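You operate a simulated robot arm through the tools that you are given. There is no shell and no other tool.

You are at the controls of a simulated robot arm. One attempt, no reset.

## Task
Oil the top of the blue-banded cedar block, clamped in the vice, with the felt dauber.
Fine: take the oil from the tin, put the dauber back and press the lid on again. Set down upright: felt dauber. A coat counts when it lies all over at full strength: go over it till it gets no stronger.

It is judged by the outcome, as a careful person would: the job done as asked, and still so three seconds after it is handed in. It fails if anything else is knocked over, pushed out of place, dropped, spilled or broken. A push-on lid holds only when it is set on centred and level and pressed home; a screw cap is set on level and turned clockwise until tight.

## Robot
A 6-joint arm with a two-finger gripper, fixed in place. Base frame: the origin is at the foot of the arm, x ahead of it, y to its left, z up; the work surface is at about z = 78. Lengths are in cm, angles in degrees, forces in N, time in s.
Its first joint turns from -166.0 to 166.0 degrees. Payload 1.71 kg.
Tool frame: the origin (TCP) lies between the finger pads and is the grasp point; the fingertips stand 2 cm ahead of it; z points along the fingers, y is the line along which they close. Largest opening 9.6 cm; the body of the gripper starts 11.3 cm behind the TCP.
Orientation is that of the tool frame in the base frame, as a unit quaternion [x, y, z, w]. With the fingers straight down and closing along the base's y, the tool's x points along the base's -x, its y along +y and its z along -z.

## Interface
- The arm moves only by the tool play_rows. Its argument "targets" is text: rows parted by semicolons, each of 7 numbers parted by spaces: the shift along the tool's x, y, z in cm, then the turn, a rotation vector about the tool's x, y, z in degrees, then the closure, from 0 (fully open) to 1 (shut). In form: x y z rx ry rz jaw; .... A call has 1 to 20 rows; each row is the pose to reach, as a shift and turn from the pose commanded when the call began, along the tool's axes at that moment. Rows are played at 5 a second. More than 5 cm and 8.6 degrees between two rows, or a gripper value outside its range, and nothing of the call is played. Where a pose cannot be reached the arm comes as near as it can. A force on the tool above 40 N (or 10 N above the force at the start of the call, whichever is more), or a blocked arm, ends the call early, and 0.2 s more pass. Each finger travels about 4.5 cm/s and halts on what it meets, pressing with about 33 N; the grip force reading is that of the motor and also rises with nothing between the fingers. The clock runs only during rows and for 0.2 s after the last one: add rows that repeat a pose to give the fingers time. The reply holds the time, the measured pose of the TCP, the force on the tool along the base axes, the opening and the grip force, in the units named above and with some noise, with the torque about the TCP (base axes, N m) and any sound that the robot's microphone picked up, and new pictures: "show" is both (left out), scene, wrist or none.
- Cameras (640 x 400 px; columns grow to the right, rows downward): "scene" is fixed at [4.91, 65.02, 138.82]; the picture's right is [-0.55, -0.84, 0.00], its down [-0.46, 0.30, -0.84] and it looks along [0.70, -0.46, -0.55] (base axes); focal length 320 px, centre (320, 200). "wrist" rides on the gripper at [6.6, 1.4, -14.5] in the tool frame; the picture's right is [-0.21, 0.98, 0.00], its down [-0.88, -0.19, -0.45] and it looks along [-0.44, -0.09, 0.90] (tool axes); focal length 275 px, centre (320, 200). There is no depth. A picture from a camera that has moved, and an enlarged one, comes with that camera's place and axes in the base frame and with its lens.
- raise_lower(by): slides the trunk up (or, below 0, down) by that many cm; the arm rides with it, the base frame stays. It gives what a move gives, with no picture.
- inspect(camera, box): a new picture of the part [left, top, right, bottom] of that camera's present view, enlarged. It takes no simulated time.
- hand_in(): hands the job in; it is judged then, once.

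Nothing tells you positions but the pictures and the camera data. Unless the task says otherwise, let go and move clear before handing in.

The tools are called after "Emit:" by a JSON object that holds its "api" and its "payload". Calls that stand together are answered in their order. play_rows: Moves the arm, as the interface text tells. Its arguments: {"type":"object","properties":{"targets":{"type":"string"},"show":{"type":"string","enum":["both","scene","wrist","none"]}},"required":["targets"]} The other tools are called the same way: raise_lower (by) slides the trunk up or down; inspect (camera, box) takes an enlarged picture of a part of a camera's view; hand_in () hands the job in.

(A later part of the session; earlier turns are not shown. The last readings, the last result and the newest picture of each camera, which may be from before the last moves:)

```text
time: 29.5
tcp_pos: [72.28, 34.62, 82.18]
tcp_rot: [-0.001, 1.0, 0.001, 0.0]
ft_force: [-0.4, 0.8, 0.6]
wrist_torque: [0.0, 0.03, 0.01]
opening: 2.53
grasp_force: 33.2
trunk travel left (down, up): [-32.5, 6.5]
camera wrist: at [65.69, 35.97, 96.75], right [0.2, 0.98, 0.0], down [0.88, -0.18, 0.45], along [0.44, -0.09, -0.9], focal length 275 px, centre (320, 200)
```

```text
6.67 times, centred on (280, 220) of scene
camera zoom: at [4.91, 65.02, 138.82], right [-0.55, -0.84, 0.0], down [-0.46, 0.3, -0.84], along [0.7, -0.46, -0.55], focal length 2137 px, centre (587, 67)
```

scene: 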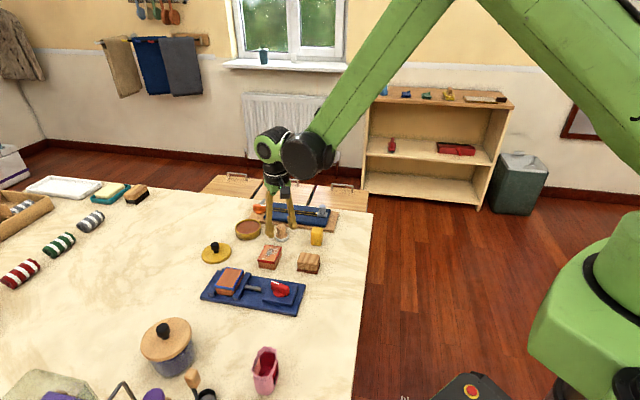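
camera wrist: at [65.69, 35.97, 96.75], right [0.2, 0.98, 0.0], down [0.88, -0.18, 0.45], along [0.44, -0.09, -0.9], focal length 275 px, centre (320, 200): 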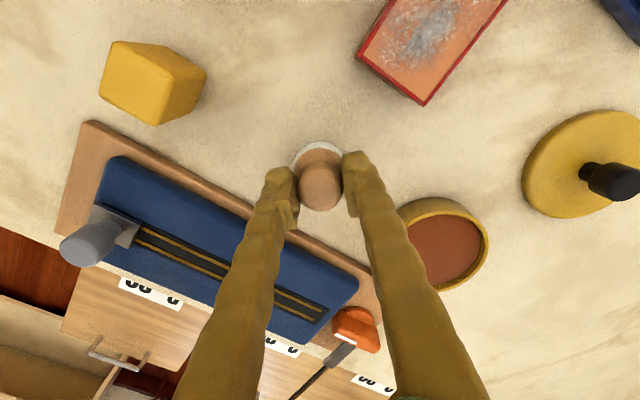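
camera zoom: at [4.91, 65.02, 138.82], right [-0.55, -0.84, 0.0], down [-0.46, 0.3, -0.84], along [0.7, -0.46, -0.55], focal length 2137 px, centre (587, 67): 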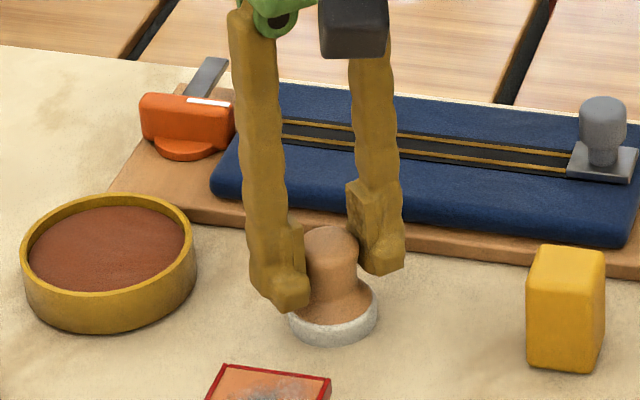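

The dauber is held at 2.53 cm opening, with the felt bottom about 4.2 cm below the TCP. I'll lift it straight up and carry it over the open tin.

Emit:
{"api": "play_rows", "payload": {"targets": "0 0 -0.5 0 0 0 1; 0 0 -2 0 0 0 1; 0 0 -4.5 0 0 0 1; 0 0 -7 0 0 0 1; -2 2 -8 0 0 0 1; -4 4 -8 0 0 0 1; -6 6 -8 0 0 0 1; -7.2 7.25 -8 0 0 0 1; -7.2 7.25 -8 0 0 0 1; -7.2 7.25 -8 0 0 0 1", "show": "both"}}

Emit:
{"api": "inspect", "payload": {"camera": "scene", "box": [210, 180, 290, 240]}}

Emit:
{"api": "inspect", "payload": {"camera": "wrist", "box": [220, 80, 420, 240]}}

```text
time: 31.7
tcp_pos: [79.16, 41.99, 90.21]
tcp_rot: [-0.002, 1.0, 0.001, 0.001]
ft_force: [0.3, 0.5, 0.2]
wrist_torque: [-0.01, -0.01, 0.01]
opening: 2.52
grasp_force: 32.9
trunk travel left (down, up): [-32.5, 6.5]
camera wrist: at [72.6, 43.36, 104.76], right [0.2, 0.98, 0.0], down [0.88, -0.18, 0.45], along [0.44, -0.09, -0.9], focal length 275 px, centre (320, 200)
```

scene: 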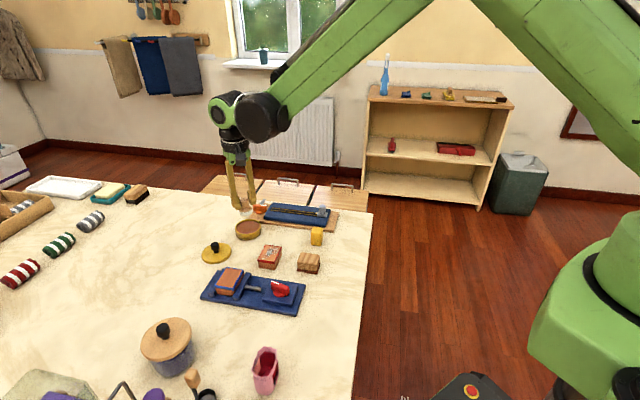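
wrist: 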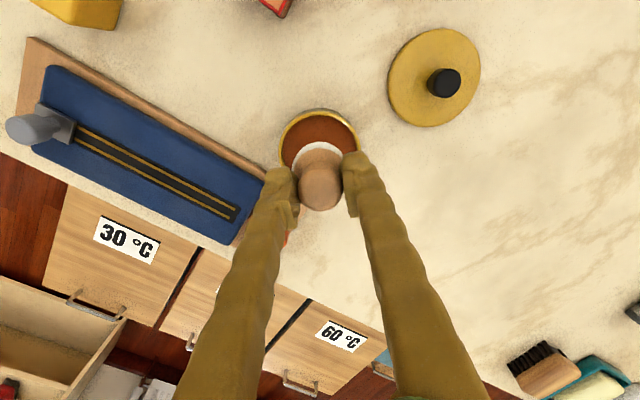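

```text
6.67 times, centred on (250, 210) of scene
camera zoom: at [4.91, 65.02, 138.82], right [-0.55, -0.84, 0.0], down [-0.46, 0.3, -0.84], along [0.7, -0.46, -0.55], focal length 2137 px, centre (787, 133)
```

zoom: 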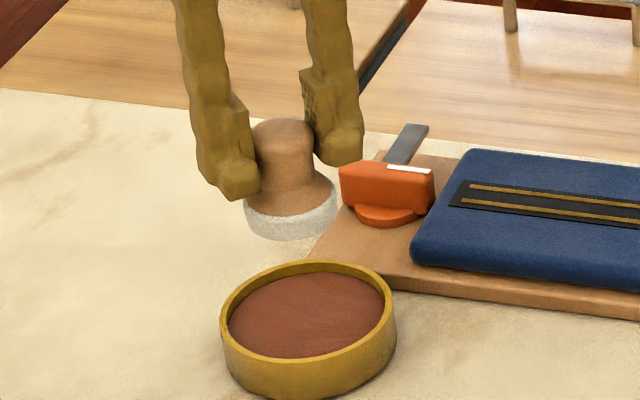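

```text
2.50 times, centred on (320, 160) of wrist
camera zoom: at [72.6, 43.36, 104.76], right [0.2, 0.98, 0.0], down [0.88, -0.18, 0.45], along [0.44, -0.09, -0.9], focal length 688 px, centre (320, 300)
```

zoom: 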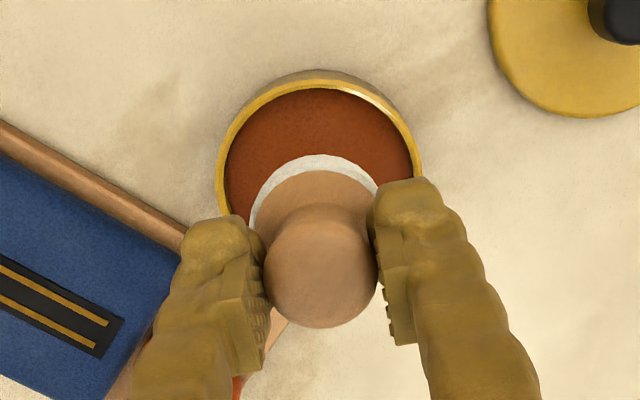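

The dauber hangs centred over the open tin. I'll shift slightly to x = 79.5 and lower it until the felt is just at the oil.

Emit:
{"api": "play_rows", "payload": {"targets": "-0.3 -0.1 2 0 0 0 1; -0.35 -0.1 4 0 0 0 1; -0.35 -0.1 5.5 0 0 0 1; -0.35 -0.1 5.9 0 0 0 1; -0.35 -0.1 5.9 0 0 0 1", "show": "wrist"}}

Emit:
{"api": "inspect", "payload": {"camera": "scene", "box": [210, 190, 290, 250]}}

```text
time: 32.9
tcp_pos: [79.64, 41.81, 84.46]
tcp_rot: [-0.001, 1.0, 0.001, 0.001]
ft_force: [-0.2, -0.1, -0.4]
wrist_torque: [0.02, 0.01, 0.01]
opening: 2.54
grasp_force: 32.8
trunk travel left (down, up): [-32.5, 6.5]
camera wrist: at [73.16, 43.25, 98.91], right [0.2, 0.98, 0.0], down [0.88, -0.18, 0.45], along [0.44, -0.09, -0.9], focal length 275 px, centre (320, 200)
```

wrist: 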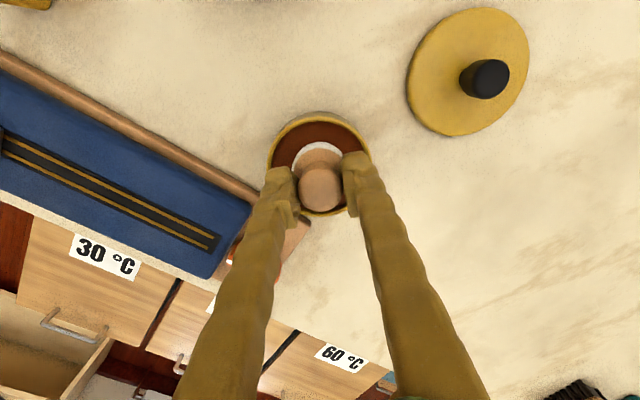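

```text
6.67 times, centred on (250, 220) of scene
camera zoom: at [4.91, 65.02, 138.82], right [-0.55, -0.84, 0.0], down [-0.46, 0.3, -0.84], along [0.7, -0.46, -0.55], focal length 2137 px, centre (787, 67)
```

zoom: 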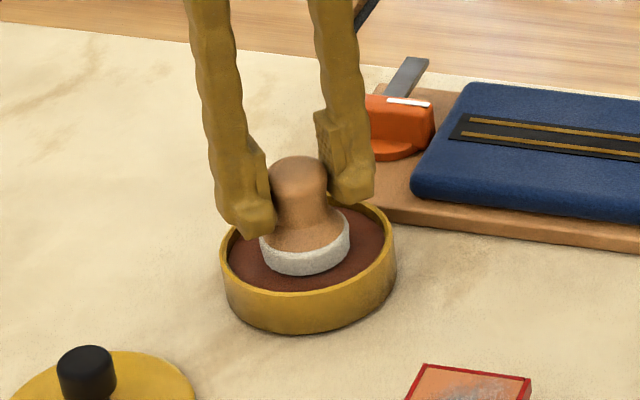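

The felt is just above the oil and centred. I'll lower in fine steps and watch force and felt.

Emit:
{"api": "play_rows", "payload": {"targets": "0 0 0.15 0 0 0 1; 0 0 0.3 0 0 0 1; 0 0 0.4 0 0 0 1; 0 0 0.4 0 0 0 1", "show": "none"}}

Emit:
{"api": "inspect", "payload": {"camera": "scene", "box": [220, 200, 280, 250]}}

```text
time: 33.9
tcp_pos: [79.7, 41.64, 84.07]
tcp_rot: [-0.001, 1.0, 0.001, 0.001]
ft_force: [3.3, 4.0, 14.9]
wrist_torque: [0.14, -0.1, -0.01]
opening: 2.52
grasp_force: 33.1
trunk travel left (down, up): [-32.5, 6.5]
```

```text
8.00 times, centred on (250, 225) of scene
camera zoom: at [4.91, 65.02, 138.82], right [-0.55, -0.84, 0.0], down [-0.46, 0.3, -0.84], along [0.7, -0.46, -0.55], focal length 2564 px, centre (880, 0)
```

zoom: 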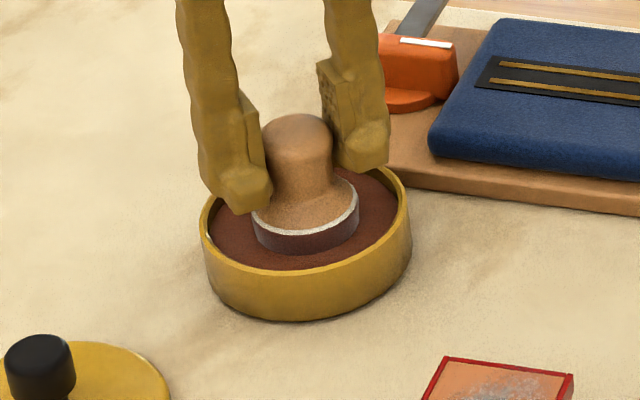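

The felt met the oil pad at about 15 N and has turned dark, so it is charged. I'll lift straight up and look at it.

Emit:
{"api": "play_rows", "payload": {"targets": "0 0 -0.2 0 0 0 1; 0 0 -0.5 0 0 0 1; 0 0 -1.5 0 0 0 1; 0 0 -3.5 0 0 0 1; 0 0 -6 0 0 0 1; 0 0 -8 0 0 0 1; 0 0 -8 0 0 0 1", "show": "scene"}}

Emit:
{"api": "inspect", "payload": {"camera": "scene", "box": [210, 180, 290, 250]}}

```text
time: 35.5
tcp_pos: [79.88, 41.67, 92.05]
tcp_rot: [0.0, 1.0, 0.0, 0.001]
ft_force: [-0.1, 0.1, 0.3]
wrist_torque: [-0.01, -0.01, 0.0]
opening: 2.51
grasp_force: 32.4
trunk travel left (down, up): [-32.5, 6.5]
```

scene: 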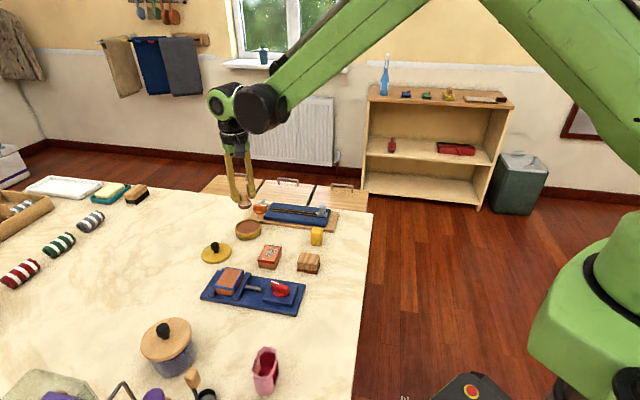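

```text
5.71 times, centred on (250, 215) of scene
camera zoom: at [4.91, 65.02, 138.82], right [-0.55, -0.84, 0.0], down [-0.46, 0.3, -0.84], along [0.7, -0.46, -0.55], focal length 1831 px, centre (720, 114)
```

zoom: 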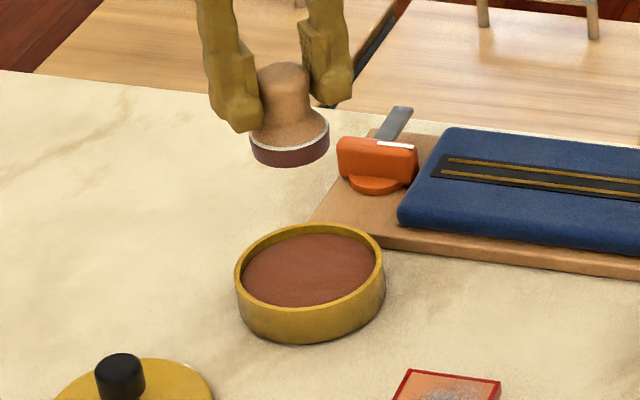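

The felt is evenly dark with oil. Now I'll carry it above the vice block at a safe height to locate the block's top precisely.

Emit:
{"api": "play_rows", "payload": {"targets": "2.5 1.7 -1 0 0 0 1; 5 3.4 -2 0 0 0 1; 7.5 5.1 -3 0 0 0 1; 10 6.8 -4 0 0 0 1; 12.5 8.5 -5 0 0 0 1; 15 10.2 -5 0 0 0 1; 17.4 11.7 -5 0 0 0 1; 17.4 11.7 -5 0 0 0 1; 17.4 11.7 -5 0 0 0 1", "show": "both"}}

Emit:
{"api": "inspect", "payload": {"camera": "wrist", "box": [220, 40, 420, 200]}}

Emit:
{"api": "inspect", "payload": {"camera": "scene", "box": [195, 250, 315, 325]}}

```text
time: 37.5
tcp_pos: [62.48, 53.62, 97.11]
tcp_rot: [-0.001, 1.0, 0.001, 0.001]
ft_force: [1.3, 0.1, -0.7]
wrist_torque: [-0.02, 0.03, -0.03]
opening: 2.53
grasp_force: 33.0
trunk travel left (down, up): [-32.5, 6.5]
camera wrist: at [55.97, 54.95, 111.44], right [0.2, 0.98, 0.0], down [0.88, -0.18, 0.45], along [0.44, -0.09, -0.9], focal length 275 px, centre (320, 200)
```

scene: 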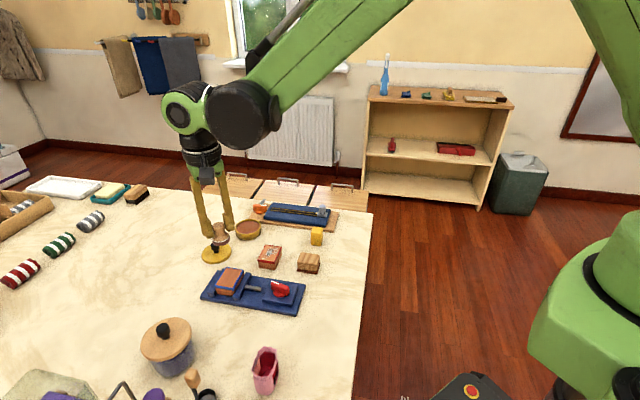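
wrist: 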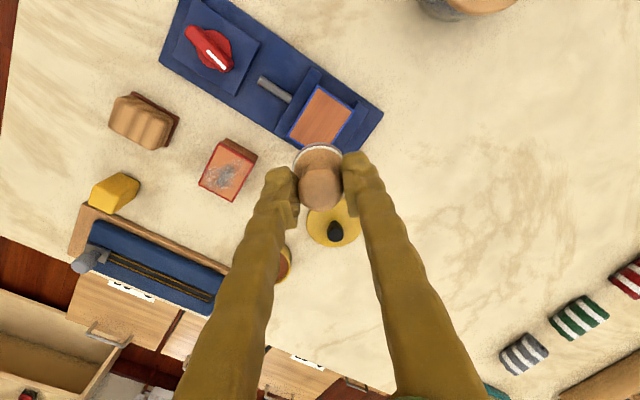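

```text
2.50 times, centred on (320, 120) of wrist
camera zoom: at [55.97, 54.95, 111.44], right [0.2, 0.98, 0.0], down [0.88, -0.18, 0.45], along [0.44, -0.09, -0.9], focal length 688 px, centre (320, 400)
```

zoom: 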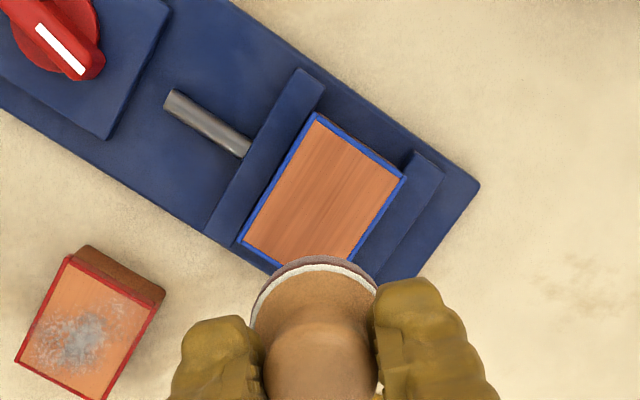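

```text
5.33 times, centred on (255, 288) of scene
camera zoom: at [4.91, 65.02, 138.82], right [-0.55, -0.84, 0.0], down [-0.46, 0.3, -0.84], along [0.7, -0.46, -0.55], focal length 1709 px, centre (667, -267)
```

zoom: 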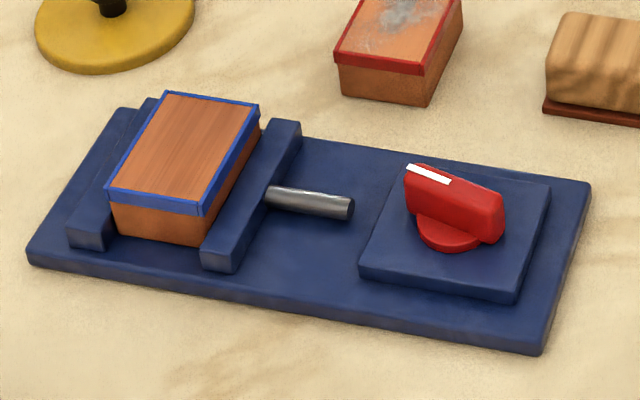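

The block's top is about 4.4 × 6.2 cm, centred near (61.7, 53.7), rotated 45°, at roughly z = 82, and it sits between both jaws. I'll lower the dauber over its centre to just above the wood.

Emit:
{"api": "play_rows", "payload": {"targets": "0.4 0.05 3 0 0 0 1; 0.75 0.1 6 0 0 0 1; 0.75 0.1 8 0 0 0 1; 0.75 0.1 9.2 0 0 0 1; 0.75 0.1 9.2 0 0 0 1", "show": "wrist"}}

Emit:
{"api": "inspect", "payload": {"camera": "scene", "box": [190, 235, 310, 315]}}

Emit:
{"api": "inspect", "payload": {"camera": "wrist", "box": [220, 40, 420, 200]}}

```text
time: 38.7
tcp_pos: [61.79, 53.63, 87.61]
tcp_rot: [0.0, 1.0, 0.0, 0.001]
ft_force: [-0.5, 0.4, -0.8]
wrist_torque: [-0.01, 0.04, 0.0]
opening: 2.52
grasp_force: 32.8
trunk travel left (down, up): [-32.5, 6.5]
camera wrist: at [55.15, 55.03, 102.12], right [0.2, 0.98, 0.0], down [0.88, -0.18, 0.45], along [0.44, -0.09, -0.9], focal length 275 px, centre (320, 200)
```

wrist: 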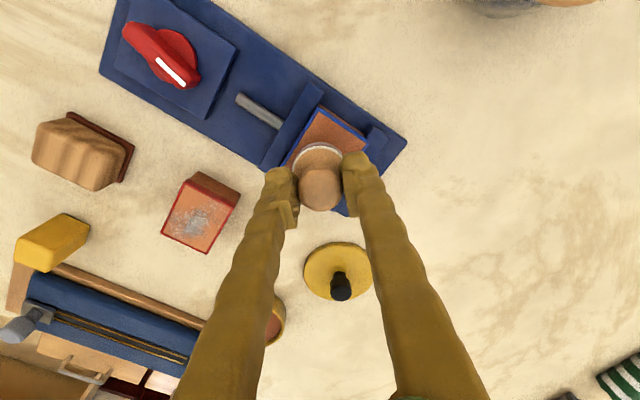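

```text
5.00 times, centred on (250, 275) of scene
camera zoom: at [4.91, 65.02, 138.82], right [-0.55, -0.84, 0.0], down [-0.46, 0.3, -0.84], along [0.7, -0.46, -0.55], focal length 1602 px, centre (670, -175)
```

zoom: 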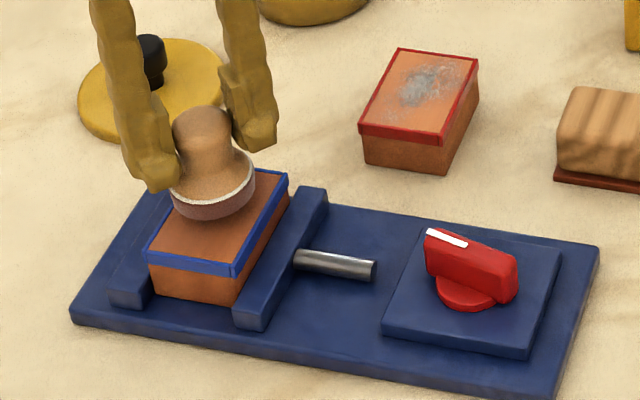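

```text
2.50 times, centred on (320, 120) of wrist
camera zoom: at [55.15, 55.03, 102.12], right [0.2, 0.98, 0.0], down [0.88, -0.18, 0.45], along [0.44, -0.09, -0.9], focal length 688 px, centre (320, 400)
```

zoom: 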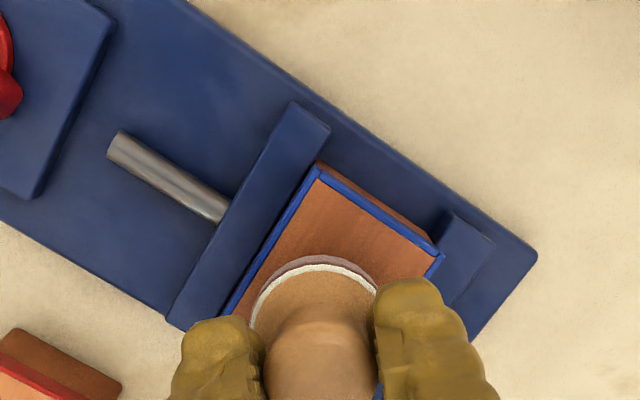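

The dauber hovers centred over the block and my corner estimates agree. Now I'll lower in small steps until I feel light contact.

Emit:
{"api": "play_rows", "payload": {"targets": "0 0 0.5 0 0 0 1; 0 0 0.9 0 0 0 1; 0 0 1.1 0 0 0 1; 0 0 1.2 0 0 0 1; 0 0 1.2 0 0 0 1", "show": "none"}}

Emit:
{"api": "inspect", "payload": {"camera": "scene", "box": [200, 245, 270, 305]}}

```text
time: 39.9
tcp_pos: [61.53, 53.35, 86.58]
tcp_rot: [-0.001, 1.0, 0.001, 0.001]
ft_force: [-0.2, -0.1, 0.0]
wrist_torque: [0.0, -0.01, 0.02]
opening: 2.52
grasp_force: 32.4
trunk travel left (down, up): [-32.5, 6.5]
```

```text
6.67 times, centred on (235, 275) of scene
camera zoom: at [4.91, 65.02, 138.82], right [-0.55, -0.84, 0.0], down [-0.46, 0.3, -0.84], along [0.7, -0.46, -0.55], focal length 2137 px, centre (887, -300)
```

zoom: 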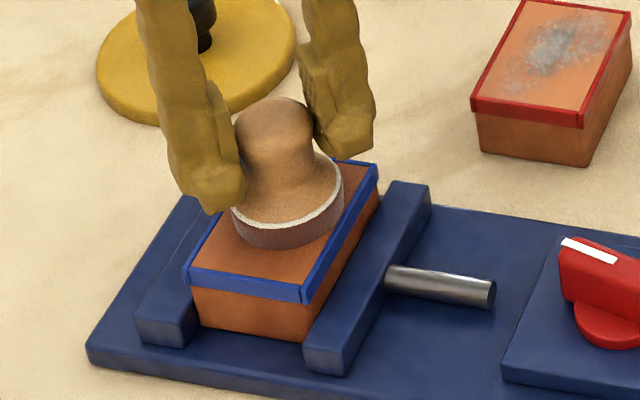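

Emit:
{"api": "play_rows", "payload": {"targets": "0 0 0.1 0 0 0 1; 0 0 0.2 0 0 0 1; 0 0 0.2 0 0 0 1", "show": "none"}}

```text
time: 40.7
tcp_pos: [61.47, 53.42, 86.43]
tcp_rot: [0.0, 1.0, 0.0, 0.001]
ft_force: [3.7, 2.6, 23.3]
wrist_torque: [0.06, -0.18, -0.03]
opening: 2.52
grasp_force: 32.9
trunk travel left (down, up): [-32.5, 6.5]
```

Contact is at about z = 86.4, and 23 N is more than needed. I'll ease off by 1 mm and make a short first stroke along the grain to see the force and the mark it leaves.

Emit:
{"api": "play_rows", "payload": {"targets": "0 0 -0.1 0 0 0 1; -0.7 -0.24 -0.1 0 0 0 1; -1.23 -0.78 -0.1 0 0 0 1; -1.71 -1.28 -0.1 0 0 0 1", "show": "wrist"}}

Emit:
{"api": "inspect", "payload": {"camera": "scene", "box": [200, 245, 270, 305]}}

Emit:
{"api": "inspect", "payload": {"camera": "wrist", "box": [220, 60, 420, 220]}}

```text
time: 41.7
tcp_pos: [63.31, 52.11, 86.46]
tcp_rot: [-0.001, 1.0, 0.001, 0.001]
ft_force: [0.5, 0.2, -0.7]
wrist_torque: [-0.01, 0.04, 0.0]
opening: 2.55
grasp_force: 32.8
trunk travel left (down, up): [-32.5, 6.5]
camera wrist: at [56.72, 53.61, 100.99], right [0.21, 0.98, 0.0], down [0.88, -0.18, 0.45], along [0.44, -0.09, -0.9], focal length 275 px, centre (320, 200)
```

wrist: 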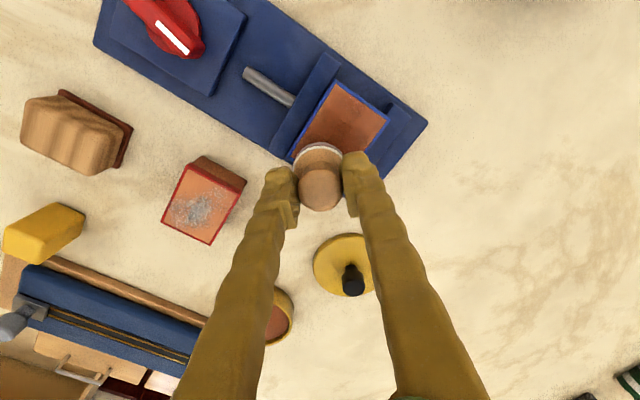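

```text
6.67 times, centred on (235, 275) of scene
camera zoom: at [4.91, 65.02, 138.82], right [-0.55, -0.84, 0.0], down [-0.46, 0.3, -0.84], along [0.7, -0.46, -0.55], focal length 2137 px, centre (887, -300)
```

zoom: 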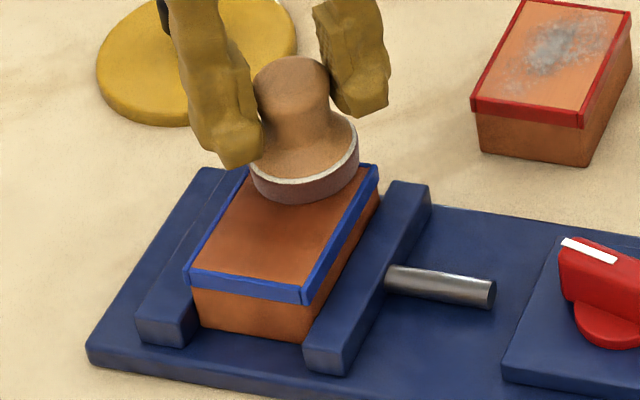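

```text
2.50 times, centred on (320, 140) of wrist
camera zoom: at [56.72, 53.61, 100.99], right [0.21, 0.98, 0.0], down [0.88, -0.18, 0.45], along [0.44, -0.09, -0.9], focal length 688 px, centre (320, 350)
```

zoom: 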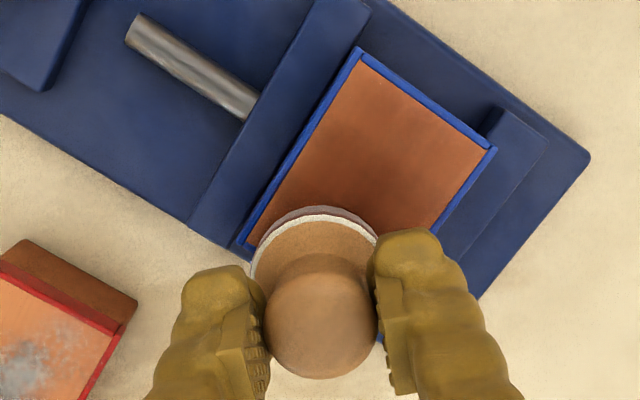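

The stroke left a visibly darker band, but at this height the felt has just lifted off. I'll press about 1 mm lower and run a lane along the +u side of the block.

Emit:
{"api": "play_rows", "payload": {"targets": "0 0 0.08 0 0 0 1; -0.77 0.78 0.08 0 0 0 1; -0.215 1.353 0.08 0 0 0 1; 0.343 1.927 0.08 0 0 0 1; 0.9 2.5 0.08 0 0 0 1; 1.458 3.074 0.08 0 0 0 1; 1.946 3.576 0.08 0 0 0 1; 2.294 3.934 0.08 0 0 0 1", "show": "none"}}

Emit:
{"api": "inspect", "payload": {"camera": "scene", "box": [200, 245, 270, 305]}}

Emit:
{"api": "inspect", "payload": {"camera": "wrist", "box": [220, 60, 420, 220]}}

```text
time: 43.5
tcp_pos: [60.93, 55.99, 86.5]
tcp_rot: [0.0, 1.0, 0.0, 0.001]
ft_force: [3.8, -3.6, 13.8]
wrist_torque: [-0.2, -0.22, -0.01]
opening: 2.52
grasp_force: 33.0
trunk travel left (down, up): [-32.5, 6.5]
```

```text
6.67 times, centred on (235, 275) of scene
camera zoom: at [4.91, 65.02, 138.82], right [-0.55, -0.84, 0.0], down [-0.46, 0.3, -0.84], along [0.7, -0.46, -0.55], focal length 2137 px, centre (887, -300)
```

zoom: 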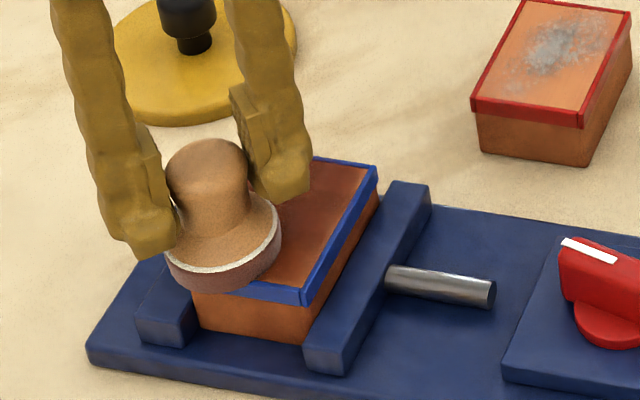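

```text
2.50 times, centred on (320, 140) of wrist
camera zoom: at [54.44, 57.4, 100.87], right [0.21, 0.98, 0.0], down [0.88, -0.18, 0.45], along [0.44, -0.09, -0.9], focal length 688 px, centre (320, 350)
```

zoom: 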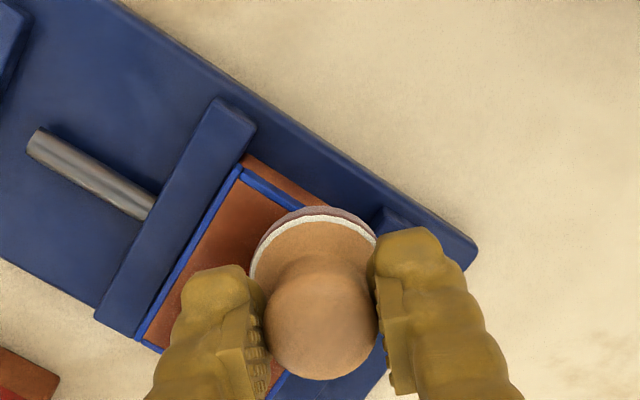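

About 14 N now, and the mark is spreading. I'll continue: across the end, down the −u lane, then back along the middle.

Emit:
{"api": "play_rows", "payload": {"targets": "0.753 -0.723 0 0 0 0 1; 1.54 -1.49 0 0 0 0 1; 0.985 -2.063 0 0 0 0 1; 0.427 -2.637 0 0 0 0 1; -0.13 -3.21 0 0 0 0 1; -0.688 -3.784 0 0 0 0 1; -1.176 -4.286 0 0 0 0 1; -1.524 -4.644 0 0 0 0 1; -2.313 -3.877 0 0 0 0 1; -1.826 -3.376 0 0 0 0 1; -1.303 -2.838 0 0 0 0 1; -0.78 -2.3 0 0 0 0 1; -0.257 -1.762 0 0 0 0 1; 0.266 -1.224 0 0 0 0 1; 0.753 -0.723 0 0 0 0 1", "show": "none"}}

Emit:
{"api": "inspect", "payload": {"camera": "scene", "box": [200, 245, 270, 305]}}

```text
time: 46.7
tcp_pos: [60.4, 55.37, 86.34]
tcp_rot: [-0.001, 1.0, 0.001, 0.001]
ft_force: [-0.1, 0.3, 2.1]
wrist_torque: [-0.01, 0.04, -0.03]
opening: 2.54
grasp_force: 32.6
trunk travel left (down, up): [-32.5, 6.5]
```

```text
6.67 times, centred on (235, 275) of scene
camera zoom: at [4.91, 65.02, 138.82], right [-0.55, -0.84, 0.0], down [-0.46, 0.3, -0.84], along [0.7, -0.46, -0.55], focal length 2137 px, centre (887, -300)
```

zoom: 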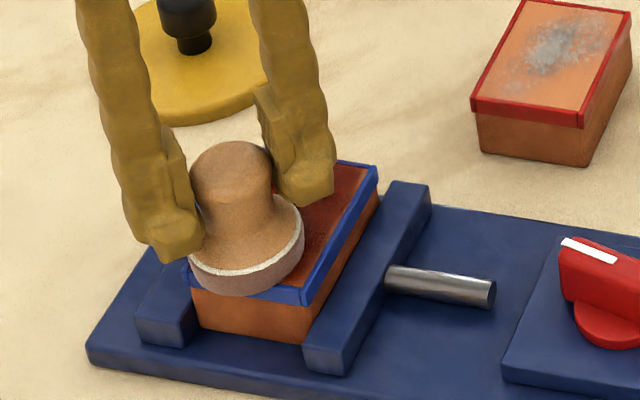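

The felt has grown paler, so the oil is going into the wood. I'll lift clear and look at the coat.

Emit:
{"api": "play_rows", "payload": {"targets": "0 0 -1 0 0 0 1; 0 0 -3 0 0 0 1; -2 -1 -5.5 0 0 0 1; -4.5 -2.5 -8 0 0 0 1; -7 -4 -10 0 0 0 1; -7 -4 -10 0 0 0 1", "show": "wrist"}}

Emit:
{"api": "inspect", "payload": {"camera": "scene", "box": [200, 250, 260, 300]}}

Emit:
{"api": "inspect", "payload": {"camera": "wrist", "box": [270, 20, 390, 140]}}

```text
time: 48.1
tcp_pos: [67.37, 51.32, 96.49]
tcp_rot: [-0.001, 1.0, 0.001, 0.001]
ft_force: [0.7, -0.3, -0.5]
wrist_torque: [0.05, 0.02, 0.0]
opening: 2.53
grasp_force: 33.1
trunk travel left (down, up): [-32.5, 6.5]
camera wrist: at [60.82, 52.68, 110.89], right [0.2, 0.98, 0.0], down [0.88, -0.18, 0.45], along [0.44, -0.09, -0.9], focal length 275 px, centre (320, 200)
```

wrist: 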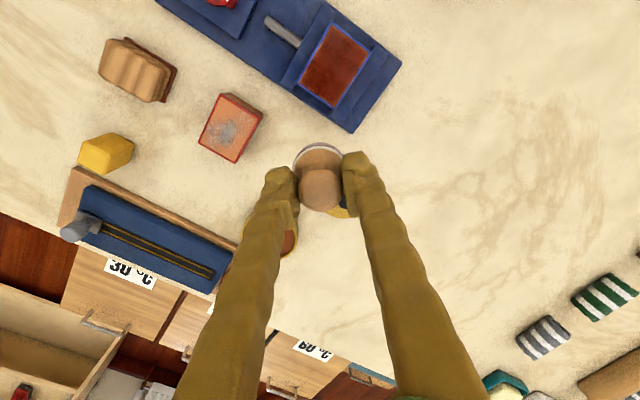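

```text
8.00 times, centred on (230, 275) of scene
camera zoom: at [4.91, 65.02, 138.82], right [-0.55, -0.84, 0.0], down [-0.46, 0.3, -0.84], along [0.7, -0.46, -0.55], focal length 2564 px, centre (1040, -400)
```

zoom: 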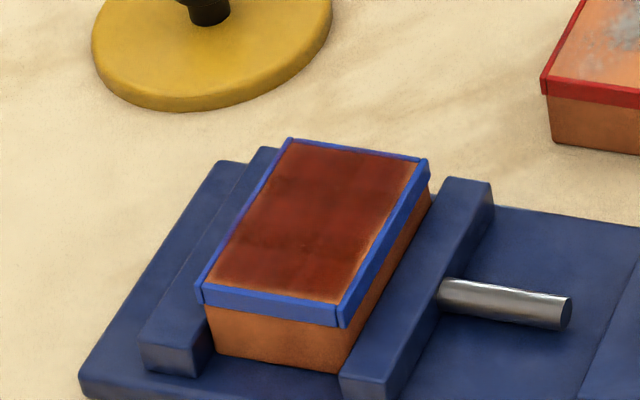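

```text
3.33 times, centred on (330, 80) of wrist
camera zoom: at [60.82, 52.68, 110.89], right [0.2, 0.98, 0.0], down [0.88, -0.18, 0.45], along [0.44, -0.09, -0.9], focal length 918 px, centre (287, 600)
```

zoom: 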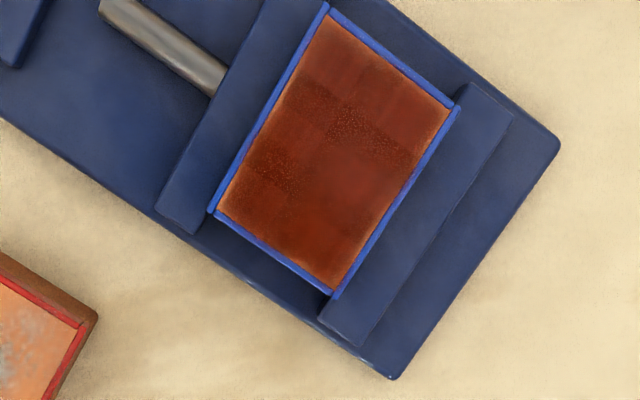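

The top is already deep brown in the middle but lighter along some edges, and the felt is running low. I'll go back to the tin for more oil.

Emit:
{"api": "play_rows", "payload": {"targets": "-2.5 -2 0 0 0 0 1; -5 -4 0 0 0 0 1; -7.5 -6 0 0 0 0 1; -10 -8 1 0 0 0 1; -12.2 -9.5 3 0 0 0 1; -12.2 -9.5 6 0 0 0 1; -12.2 -9.5 6 0 0 0 1", "show": "wrist"}}

Emit:
{"api": "inspect", "payload": {"camera": "scene", "box": [210, 180, 290, 250]}}

```text
time: 49.7
tcp_pos: [79.49, 42.12, 90.01]
tcp_rot: [-0.001, 1.0, 0.001, 0.001]
ft_force: [0.1, 0.9, 0.6]
wrist_torque: [0.01, 0.02, 0.0]
opening: 2.52
grasp_force: 32.2
trunk travel left (down, up): [-32.5, 6.5]
camera wrist: at [73.05, 43.59, 104.58], right [0.2, 0.98, 0.0], down [0.88, -0.18, 0.45], along [0.44, -0.09, -0.9], focal length 275 px, centre (320, 200)
```

wrist: 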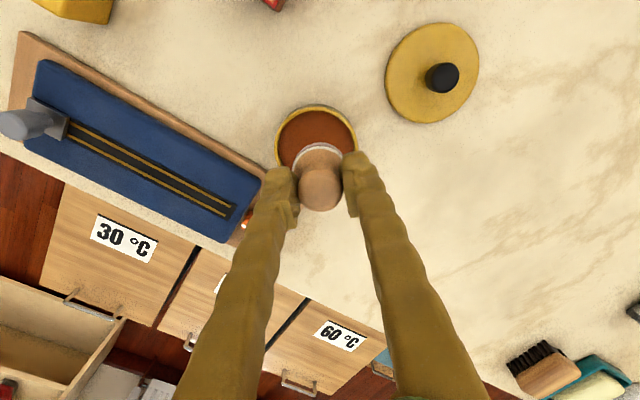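

```text
5.71 times, centred on (250, 215) of scene
camera zoom: at [4.91, 65.02, 138.82], right [-0.55, -0.84, 0.0], down [-0.46, 0.3, -0.84], along [0.7, -0.46, -0.55], focal length 1831 px, centre (720, 114)
```

zoom: 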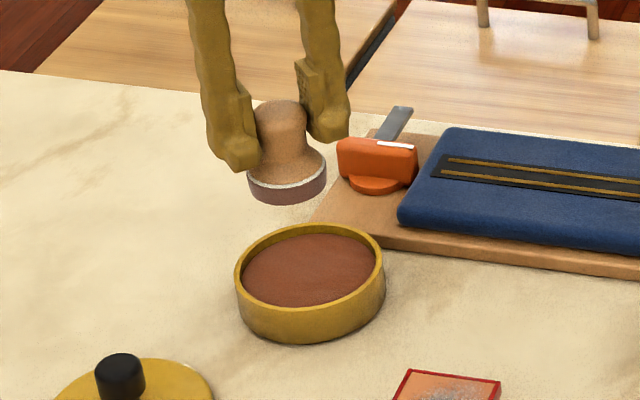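

The dauber is back over the tin. Lowering it to the oil with a 2–3 mm final creep.

Emit:
{"api": "play_rows", "payload": {"targets": "0 -0.25 2 0 0 0 1; 0 -0.25 4 0 0 0 1; 0 -0.25 5.3 0 0 0 1; 0 -0.25 5.7 0 0 0 1; 0 -0.25 5.85 0 0 0 1; 0 -0.25 5.85 0 0 0 1", "show": "none"}}

Emit:
{"api": "inspect", "payload": {"camera": "scene", "box": [220, 200, 280, 250]}}

```text
time: 51.1
tcp_pos: [79.39, 41.62, 84.46]
tcp_rot: [-0.001, 1.0, 0.001, 0.0]
ft_force: [-0.5, -0.1, 0.3]
wrist_torque: [-0.01, 0.02, 0.02]
opening: 2.54
grasp_force: 33.0
trunk travel left (down, up): [-32.5, 6.5]
```

```text
8.00 times, centred on (250, 225) of scene
camera zoom: at [4.91, 65.02, 138.82], right [-0.55, -0.84, 0.0], down [-0.46, 0.3, -0.84], along [0.7, -0.46, -0.55], focal length 2564 px, centre (880, 0)
```

zoom: 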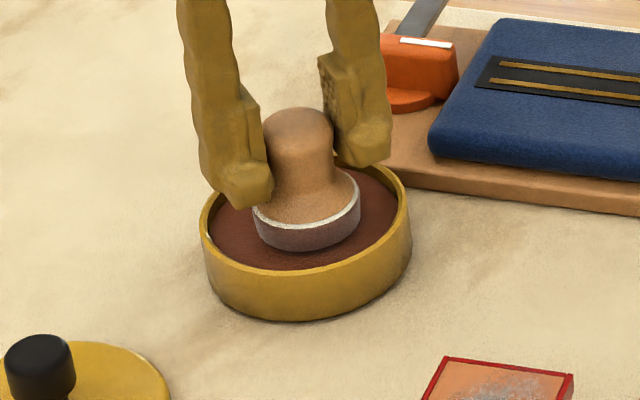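

Not quite touching yet (felt still pale). I'll creep down another few millimetres.

Emit:
{"api": "play_rows", "payload": {"targets": "0 0 0.15 0 0 0 1; 0 0 0.28 0 0 0 1; 0 0 0.28 0 0 0 1; 0 0 0.28 0 0 0 1; 0 0 0.28 0 0 0 1", "show": "none"}}

Emit:
{"api": "inspect", "payload": {"camera": "scene", "box": [220, 200, 280, 250]}}

```text
time: 52.3
tcp_pos: [79.47, 41.75, 84.17]
tcp_rot: [-0.001, 1.0, 0.001, 0.001]
ft_force: [0.1, 0.2, 0.1]
wrist_torque: [0.0, 0.0, 0.01]
opening: 2.53
grasp_force: 33.2
trunk travel left (down, up): [-32.5, 6.5]
```

```text
8.00 times, centred on (250, 225) of scene
camera zoom: at [4.91, 65.02, 138.82], right [-0.55, -0.84, 0.0], down [-0.46, 0.3, -0.84], along [0.7, -0.46, -0.55], focal length 2564 px, centre (880, 0)
```

zoom: 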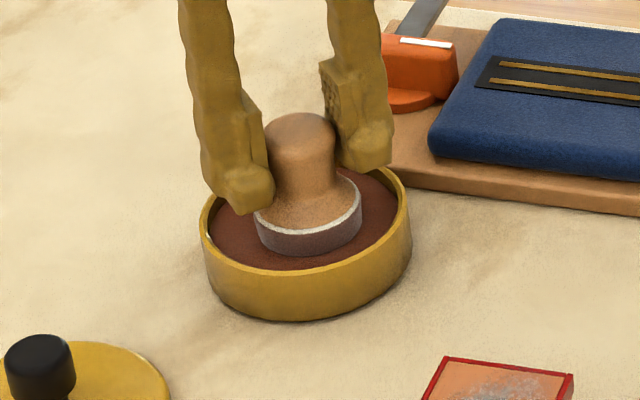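

Emit:
{"api": "play_rows", "payload": {"targets": "0 0 0.08 0 0 0 1; 0 0 0.15 0 0 0 1; 0 0 0.15 0 0 0 1; 0 0 0.15 0 0 0 1; 0 0 0.15 0 0 0 1", "show": "none"}}

Emit:
{"api": "inspect", "payload": {"camera": "scene", "box": [220, 200, 280, 250]}}

```text
time: 53.5
tcp_pos: [79.47, 41.62, 84.05]
tcp_rot: [0.0, 1.0, 0.001, 0.001]
ft_force: [-0.1, -0.6, -1.2]
wrist_torque: [0.01, -0.02, -0.02]
opening: 2.52
grasp_force: 33.1
trunk travel left (down, up): [-32.5, 6.5]
```

```text
8.00 times, centred on (250, 225) of scene
camera zoom: at [4.91, 65.02, 138.82], right [-0.55, -0.84, 0.0], down [-0.46, 0.3, -0.84], along [0.7, -0.46, -0.55], focal length 2564 px, centre (880, 0)
```

zoom: 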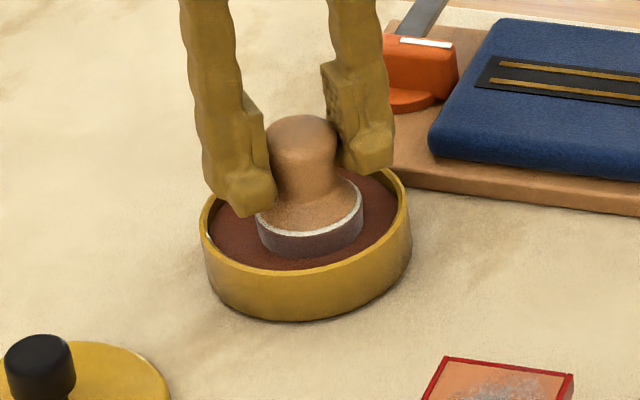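

Emit:
{"api": "play_rows", "payload": {"targets": "0 0 0.08 0 0 0 1; 0 0 0.08 0 0 0 1; 0 0 0.08 0 0 0 1", "show": "none"}}

Emit:
{"api": "inspect", "payload": {"camera": "scene", "box": [220, 200, 280, 250]}}

```text
time: 54.3
tcp_pos: [79.3, 41.67, 84.11]
tcp_rot: [0.0, 1.0, 0.001, 0.001]
ft_force: [0.2, 0.1, -0.5]
wrist_torque: [0.04, 0.03, 0.02]
opening: 2.53
grasp_force: 33.4
trunk travel left (down, up): [-32.5, 6.5]
```

```text
8.00 times, centred on (250, 225) of scene
camera zoom: at [4.91, 65.02, 138.82], right [-0.55, -0.84, 0.0], down [-0.46, 0.3, -0.84], along [0.7, -0.46, -0.55], focal length 2564 px, centre (880, 0)
```

zoom: 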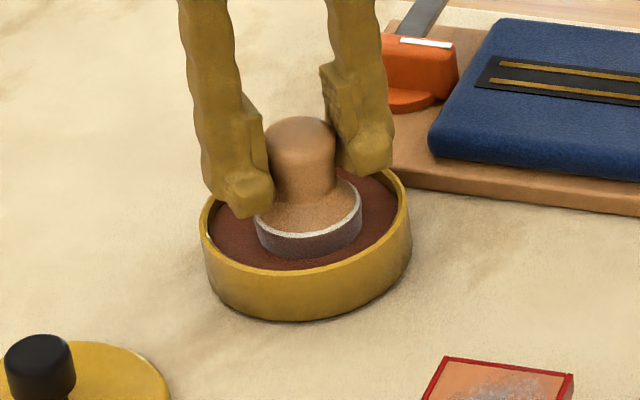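

Emit:
{"api": "play_rows", "payload": {"targets": "0 0 0.1 0 0 0 1; 0 0 0.1 0 0 0 1; 0 0 0.1 0 0 0 1", "show": "none"}}

Emit:
{"api": "inspect", "payload": {"camera": "scene", "box": [220, 200, 280, 250]}}

```text
time: 55.1
tcp_pos: [79.39, 41.67, 83.97]
tcp_rot: [-0.001, 1.0, 0.002, 0.001]
ft_force: [0.6, 1.3, 10.0]
wrist_torque: [0.06, 0.0, -0.03]
opening: 2.53
grasp_force: 32.8
trunk travel left (down, up): [-32.5, 6.5]
```

```text
8.00 times, centred on (250, 225) of scene
camera zoom: at [4.91, 65.02, 138.82], right [-0.55, -0.84, 0.0], down [-0.46, 0.3, -0.84], along [0.7, -0.46, -0.55], focal length 2564 px, centre (880, 0)
```

zoom: 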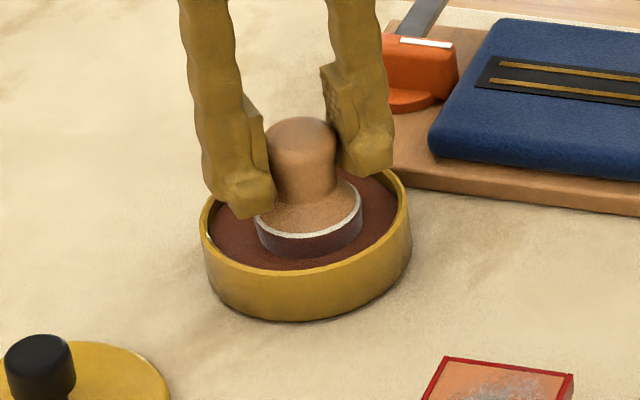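

Contact at 10 N and the felt is darkening. I'll hold a moment to soak, then lift.

Emit:
{"api": "play_rows", "payload": {"targets": "0 0 0.04 0 0 0 1; 0 0 0.04 0 0 0 1; 0 0 0.04 0 0 0 1; 0 0 0.04 0 0 0 1; 0 0 -0.3 0 0 0 1; 0 0 -1.5 0 0 0 1; 0 0 -4 0 0 0 1; 0 0 -7 0 0 0 1; 0 0 -9 0 0 0 1", "show": "none"}}

Emit:
{"api": "inspect", "payload": {"camera": "scene", "box": [210, 180, 290, 250]}}

```text
time: 57.1
tcp_pos: [79.4, 41.63, 92.89]
tcp_rot: [-0.001, 1.0, 0.0, 0.002]
ft_force: [-0.7, -0.3, -0.6]
wrist_torque: [-0.02, -0.01, -0.01]
opening: 2.53
grasp_force: 33.0
trunk travel left (down, up): [-32.5, 6.5]
```

```text
5.71 times, centred on (250, 215) of scene
camera zoom: at [4.91, 65.02, 138.82], right [-0.55, -0.84, 0.0], down [-0.46, 0.3, -0.84], along [0.7, -0.46, -0.55], focal length 1831 px, centre (720, 114)
```

zoom: 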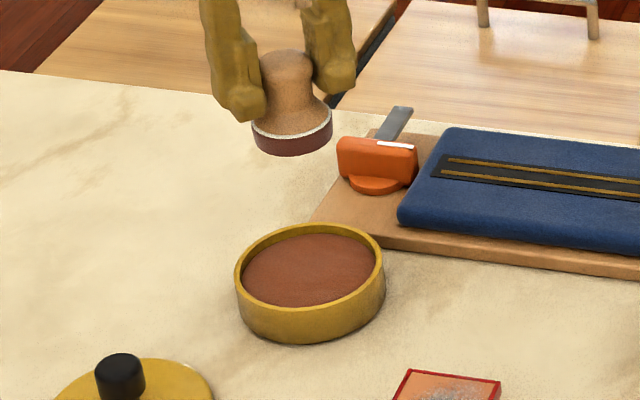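

Felt is fully charged again. I'll go back above the block's far (+v) end, stopping about 7 mm above the wood.

Emit:
{"api": "play_rows", "payload": {"targets": "2.7 1.75 0 0 0 0 1; 5.4 3.5 0 0 0 0 1; 8.1 5.25 0 0 0 0 1; 10.8 7 0 0 0 0 1; 13.5 8.75 0 0 0 0 1; 16.1 10.45 1 0 0 0 1; 16.1 10.45 3.5 0 0 0 1; 16.1 10.45 5.3 0 0 0 1; 16.1 10.45 5.7 0 0 0 1; 16.1 10.45 5.7 0 0 0 1", "show": "wrist"}}

Emit:
{"api": "inspect", "payload": {"camera": "wrist", "box": [220, 60, 420, 220]}}

```text
time: 59.3
tcp_pos: [63.27, 52.23, 87.23]
tcp_rot: [-0.001, 1.0, 0.001, 0.001]
ft_force: [0.5, 0.3, -0.4]
wrist_torque: [0.01, 0.02, -0.03]
opening: 2.54
grasp_force: 33.3
trunk travel left (down, up): [-32.5, 6.5]
camera wrist: at [56.74, 53.67, 101.68], right [0.2, 0.98, 0.0], down [0.88, -0.18, 0.45], along [0.44, -0.09, -0.9], focal length 275 px, centre (320, 200)
```

wrist: 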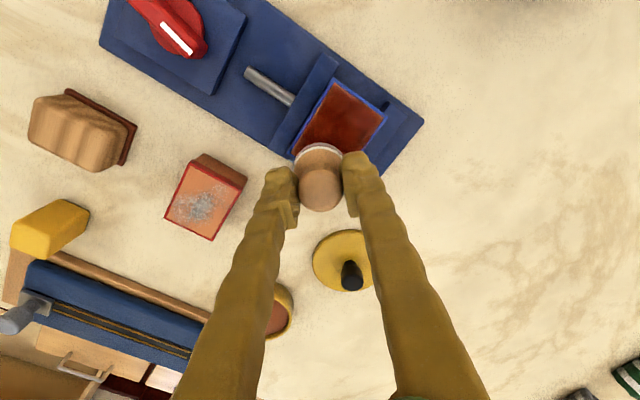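

```text
2.50 times, centred on (320, 140) of wrist
camera zoom: at [56.74, 53.67, 101.68], right [0.2, 0.98, 0.0], down [0.88, -0.18, 0.45], along [0.44, -0.09, -0.9], focal length 688 px, centre (320, 350)
```

zoom: 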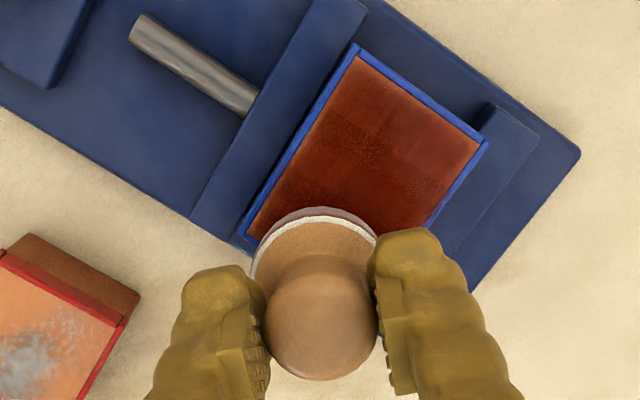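

Emit:
{"api": "play_rows", "payload": {"targets": "0 -0.1 0.5 0 0 0 1; 0 -0.1 0.75 0 0 0 1; 0 -0.1 0.85 0 0 0 1; 0 -0.1 0.85 0 0 0 1", "show": "none"}}

```text
time: 60.3
tcp_pos: [63.27, 51.92, 86.36]
tcp_rot: [-0.001, 1.0, 0.001, 0.002]
ft_force: [0.1, 2.3, 10.8]
wrist_torque: [0.11, 0.05, -0.01]
opening: 2.54
grasp_force: 33.0
trunk travel left (down, up): [-32.5, 6.5]
```

Good, light contact at 11 N at the end of the block. Now a full lap around the block top, reaching closer to the edges.

Emit:
{"api": "play_rows", "payload": {"targets": "-0.955 0.985 0.03 0 0 0 1; -0.397 1.559 0.03 0 0 0 1; 0.16 2.132 0.03 0 0 0 1; 0.718 2.706 0.03 0 0 0 1; 1.276 3.28 0.03 0 0 0 1; 1.833 3.853 0.03 0 0 0 1; 2.391 4.427 0.03 0 0 0 1; 3.036 3.8 0.03 0 0 0 1; 3.682 3.172 0.03 0 0 0 1; 4.255 2.615 0.03 0 0 0 1; 3.697 2.041 0.03 0 0 0 1; 3.14 1.468 0.03 0 0 0 1; 2.582 0.894 0.03 0 0 0 1; 2.024 0.32 0.03 0 0 0 1; 1.467 -0.253 0.03 0 0 0 1; 0.909 -0.827 0.03 0 0 0 1; 0.264 -0.2 0.03 0 0 0 1; -0.238 0.288 0.03 0 0 0 1", "show": "none"}}

Emit:
{"api": "inspect", "payload": {"camera": "scene", "box": [200, 245, 270, 305]}}

Emit:
{"api": "inspect", "payload": {"camera": "wrist", "box": [220, 60, 420, 220]}}

```text
time: 64.1
tcp_pos: [63.59, 52.17, 86.35]
tcp_rot: [-0.001, 1.0, 0.0, 0.001]
ft_force: [-1.6, -2.7, 7.7]
wrist_torque: [-0.17, 0.14, 0.05]
opening: 2.53
grasp_force: 33.1
trunk travel left (down, up): [-32.5, 6.5]
```

```text
6.67 times, centred on (235, 275) of scene
camera zoom: at [4.91, 65.02, 138.82], right [-0.55, -0.84, 0.0], down [-0.46, 0.3, -0.84], along [0.7, -0.46, -0.55], focal length 2137 px, centre (887, -300)
```

zoom: 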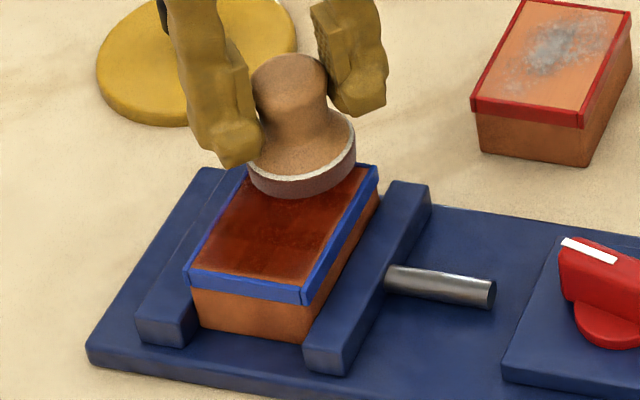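

```text
2.50 times, centred on (320, 140) of wrist
camera zoom: at [56.99, 53.6, 100.8], right [0.2, 0.98, 0.0], down [0.88, -0.18, 0.45], along [0.44, -0.09, -0.9], focal length 688 px, centre (320, 350)
```

zoom: 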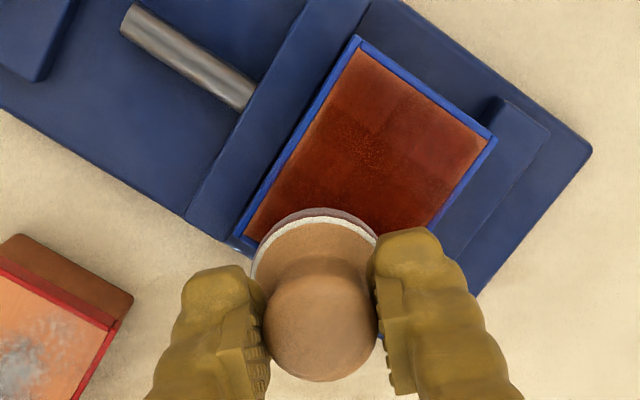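

The coat is deepening and the felt still has oil. I'll do another lap: middle lane, then the two long edges.

Emit:
{"api": "play_rows", "payload": {"targets": "0.347 0.001 0.02 0 0 0 1; 0.974 0.646 0.02 0 0 0 1; 1.601 1.291 0.02 0 0 0 1; 2.229 1.937 0.02 0 0 0 1; 2.856 2.582 0.02 0 0 0 1; 3.483 3.227 0.02 0 0 0 1; 2.976 4.14 0.02 0 0 0 1; 2.477 4.345 0.02 0 0 0 1; 1.85 3.7 0.02 0 0 0 1; 1.223 3.055 0.02 0 0 0 1; 0.595 2.409 0.02 0 0 0 1; -0.032 1.764 0.02 0 0 0 1; -0.729 1.047 0.02 0 0 0 1; -0.152 0.206 0.02 0 0 0 1; 0.566 -0.492 0.02 0 0 0 1; 1.423 -1.045 0.02 0 0 0 1; 2.12 -0.328 0.02 0 0 0 1; 2.747 0.317 0.02 0 0 0 1; 3.375 0.962 0.02 0 0 0 1; 4.002 1.608 0.02 0 0 0 1", "show": "none"}}

Emit:
{"api": "inspect", "payload": {"camera": "scene", "box": [200, 245, 270, 305]}}

```text
time: 68.3
tcp_pos: [59.37, 53.79, 86.34]
tcp_rot: [0.0, 1.0, 0.001, 0.0]
ft_force: [0.1, -0.8, 4.4]
wrist_torque: [0.02, -0.01, -0.01]
opening: 2.55
grasp_force: 33.6
trunk travel left (down, up): [-32.5, 6.5]
```

```text
6.67 times, centred on (235, 275) of scene
camera zoom: at [4.91, 65.02, 138.82], right [-0.55, -0.84, 0.0], down [-0.46, 0.3, -0.84], along [0.7, -0.46, -0.55], focal length 2137 px, centre (887, -300)
```

zoom: 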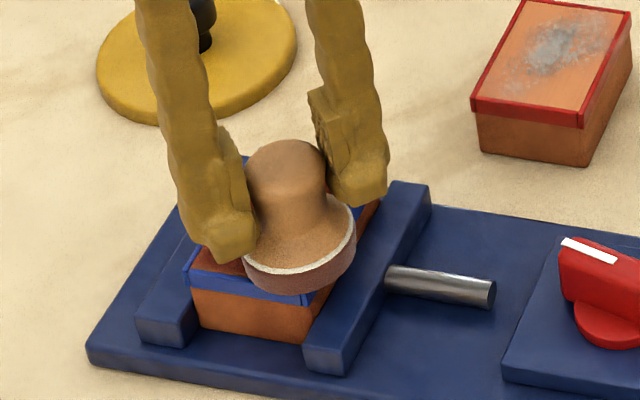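

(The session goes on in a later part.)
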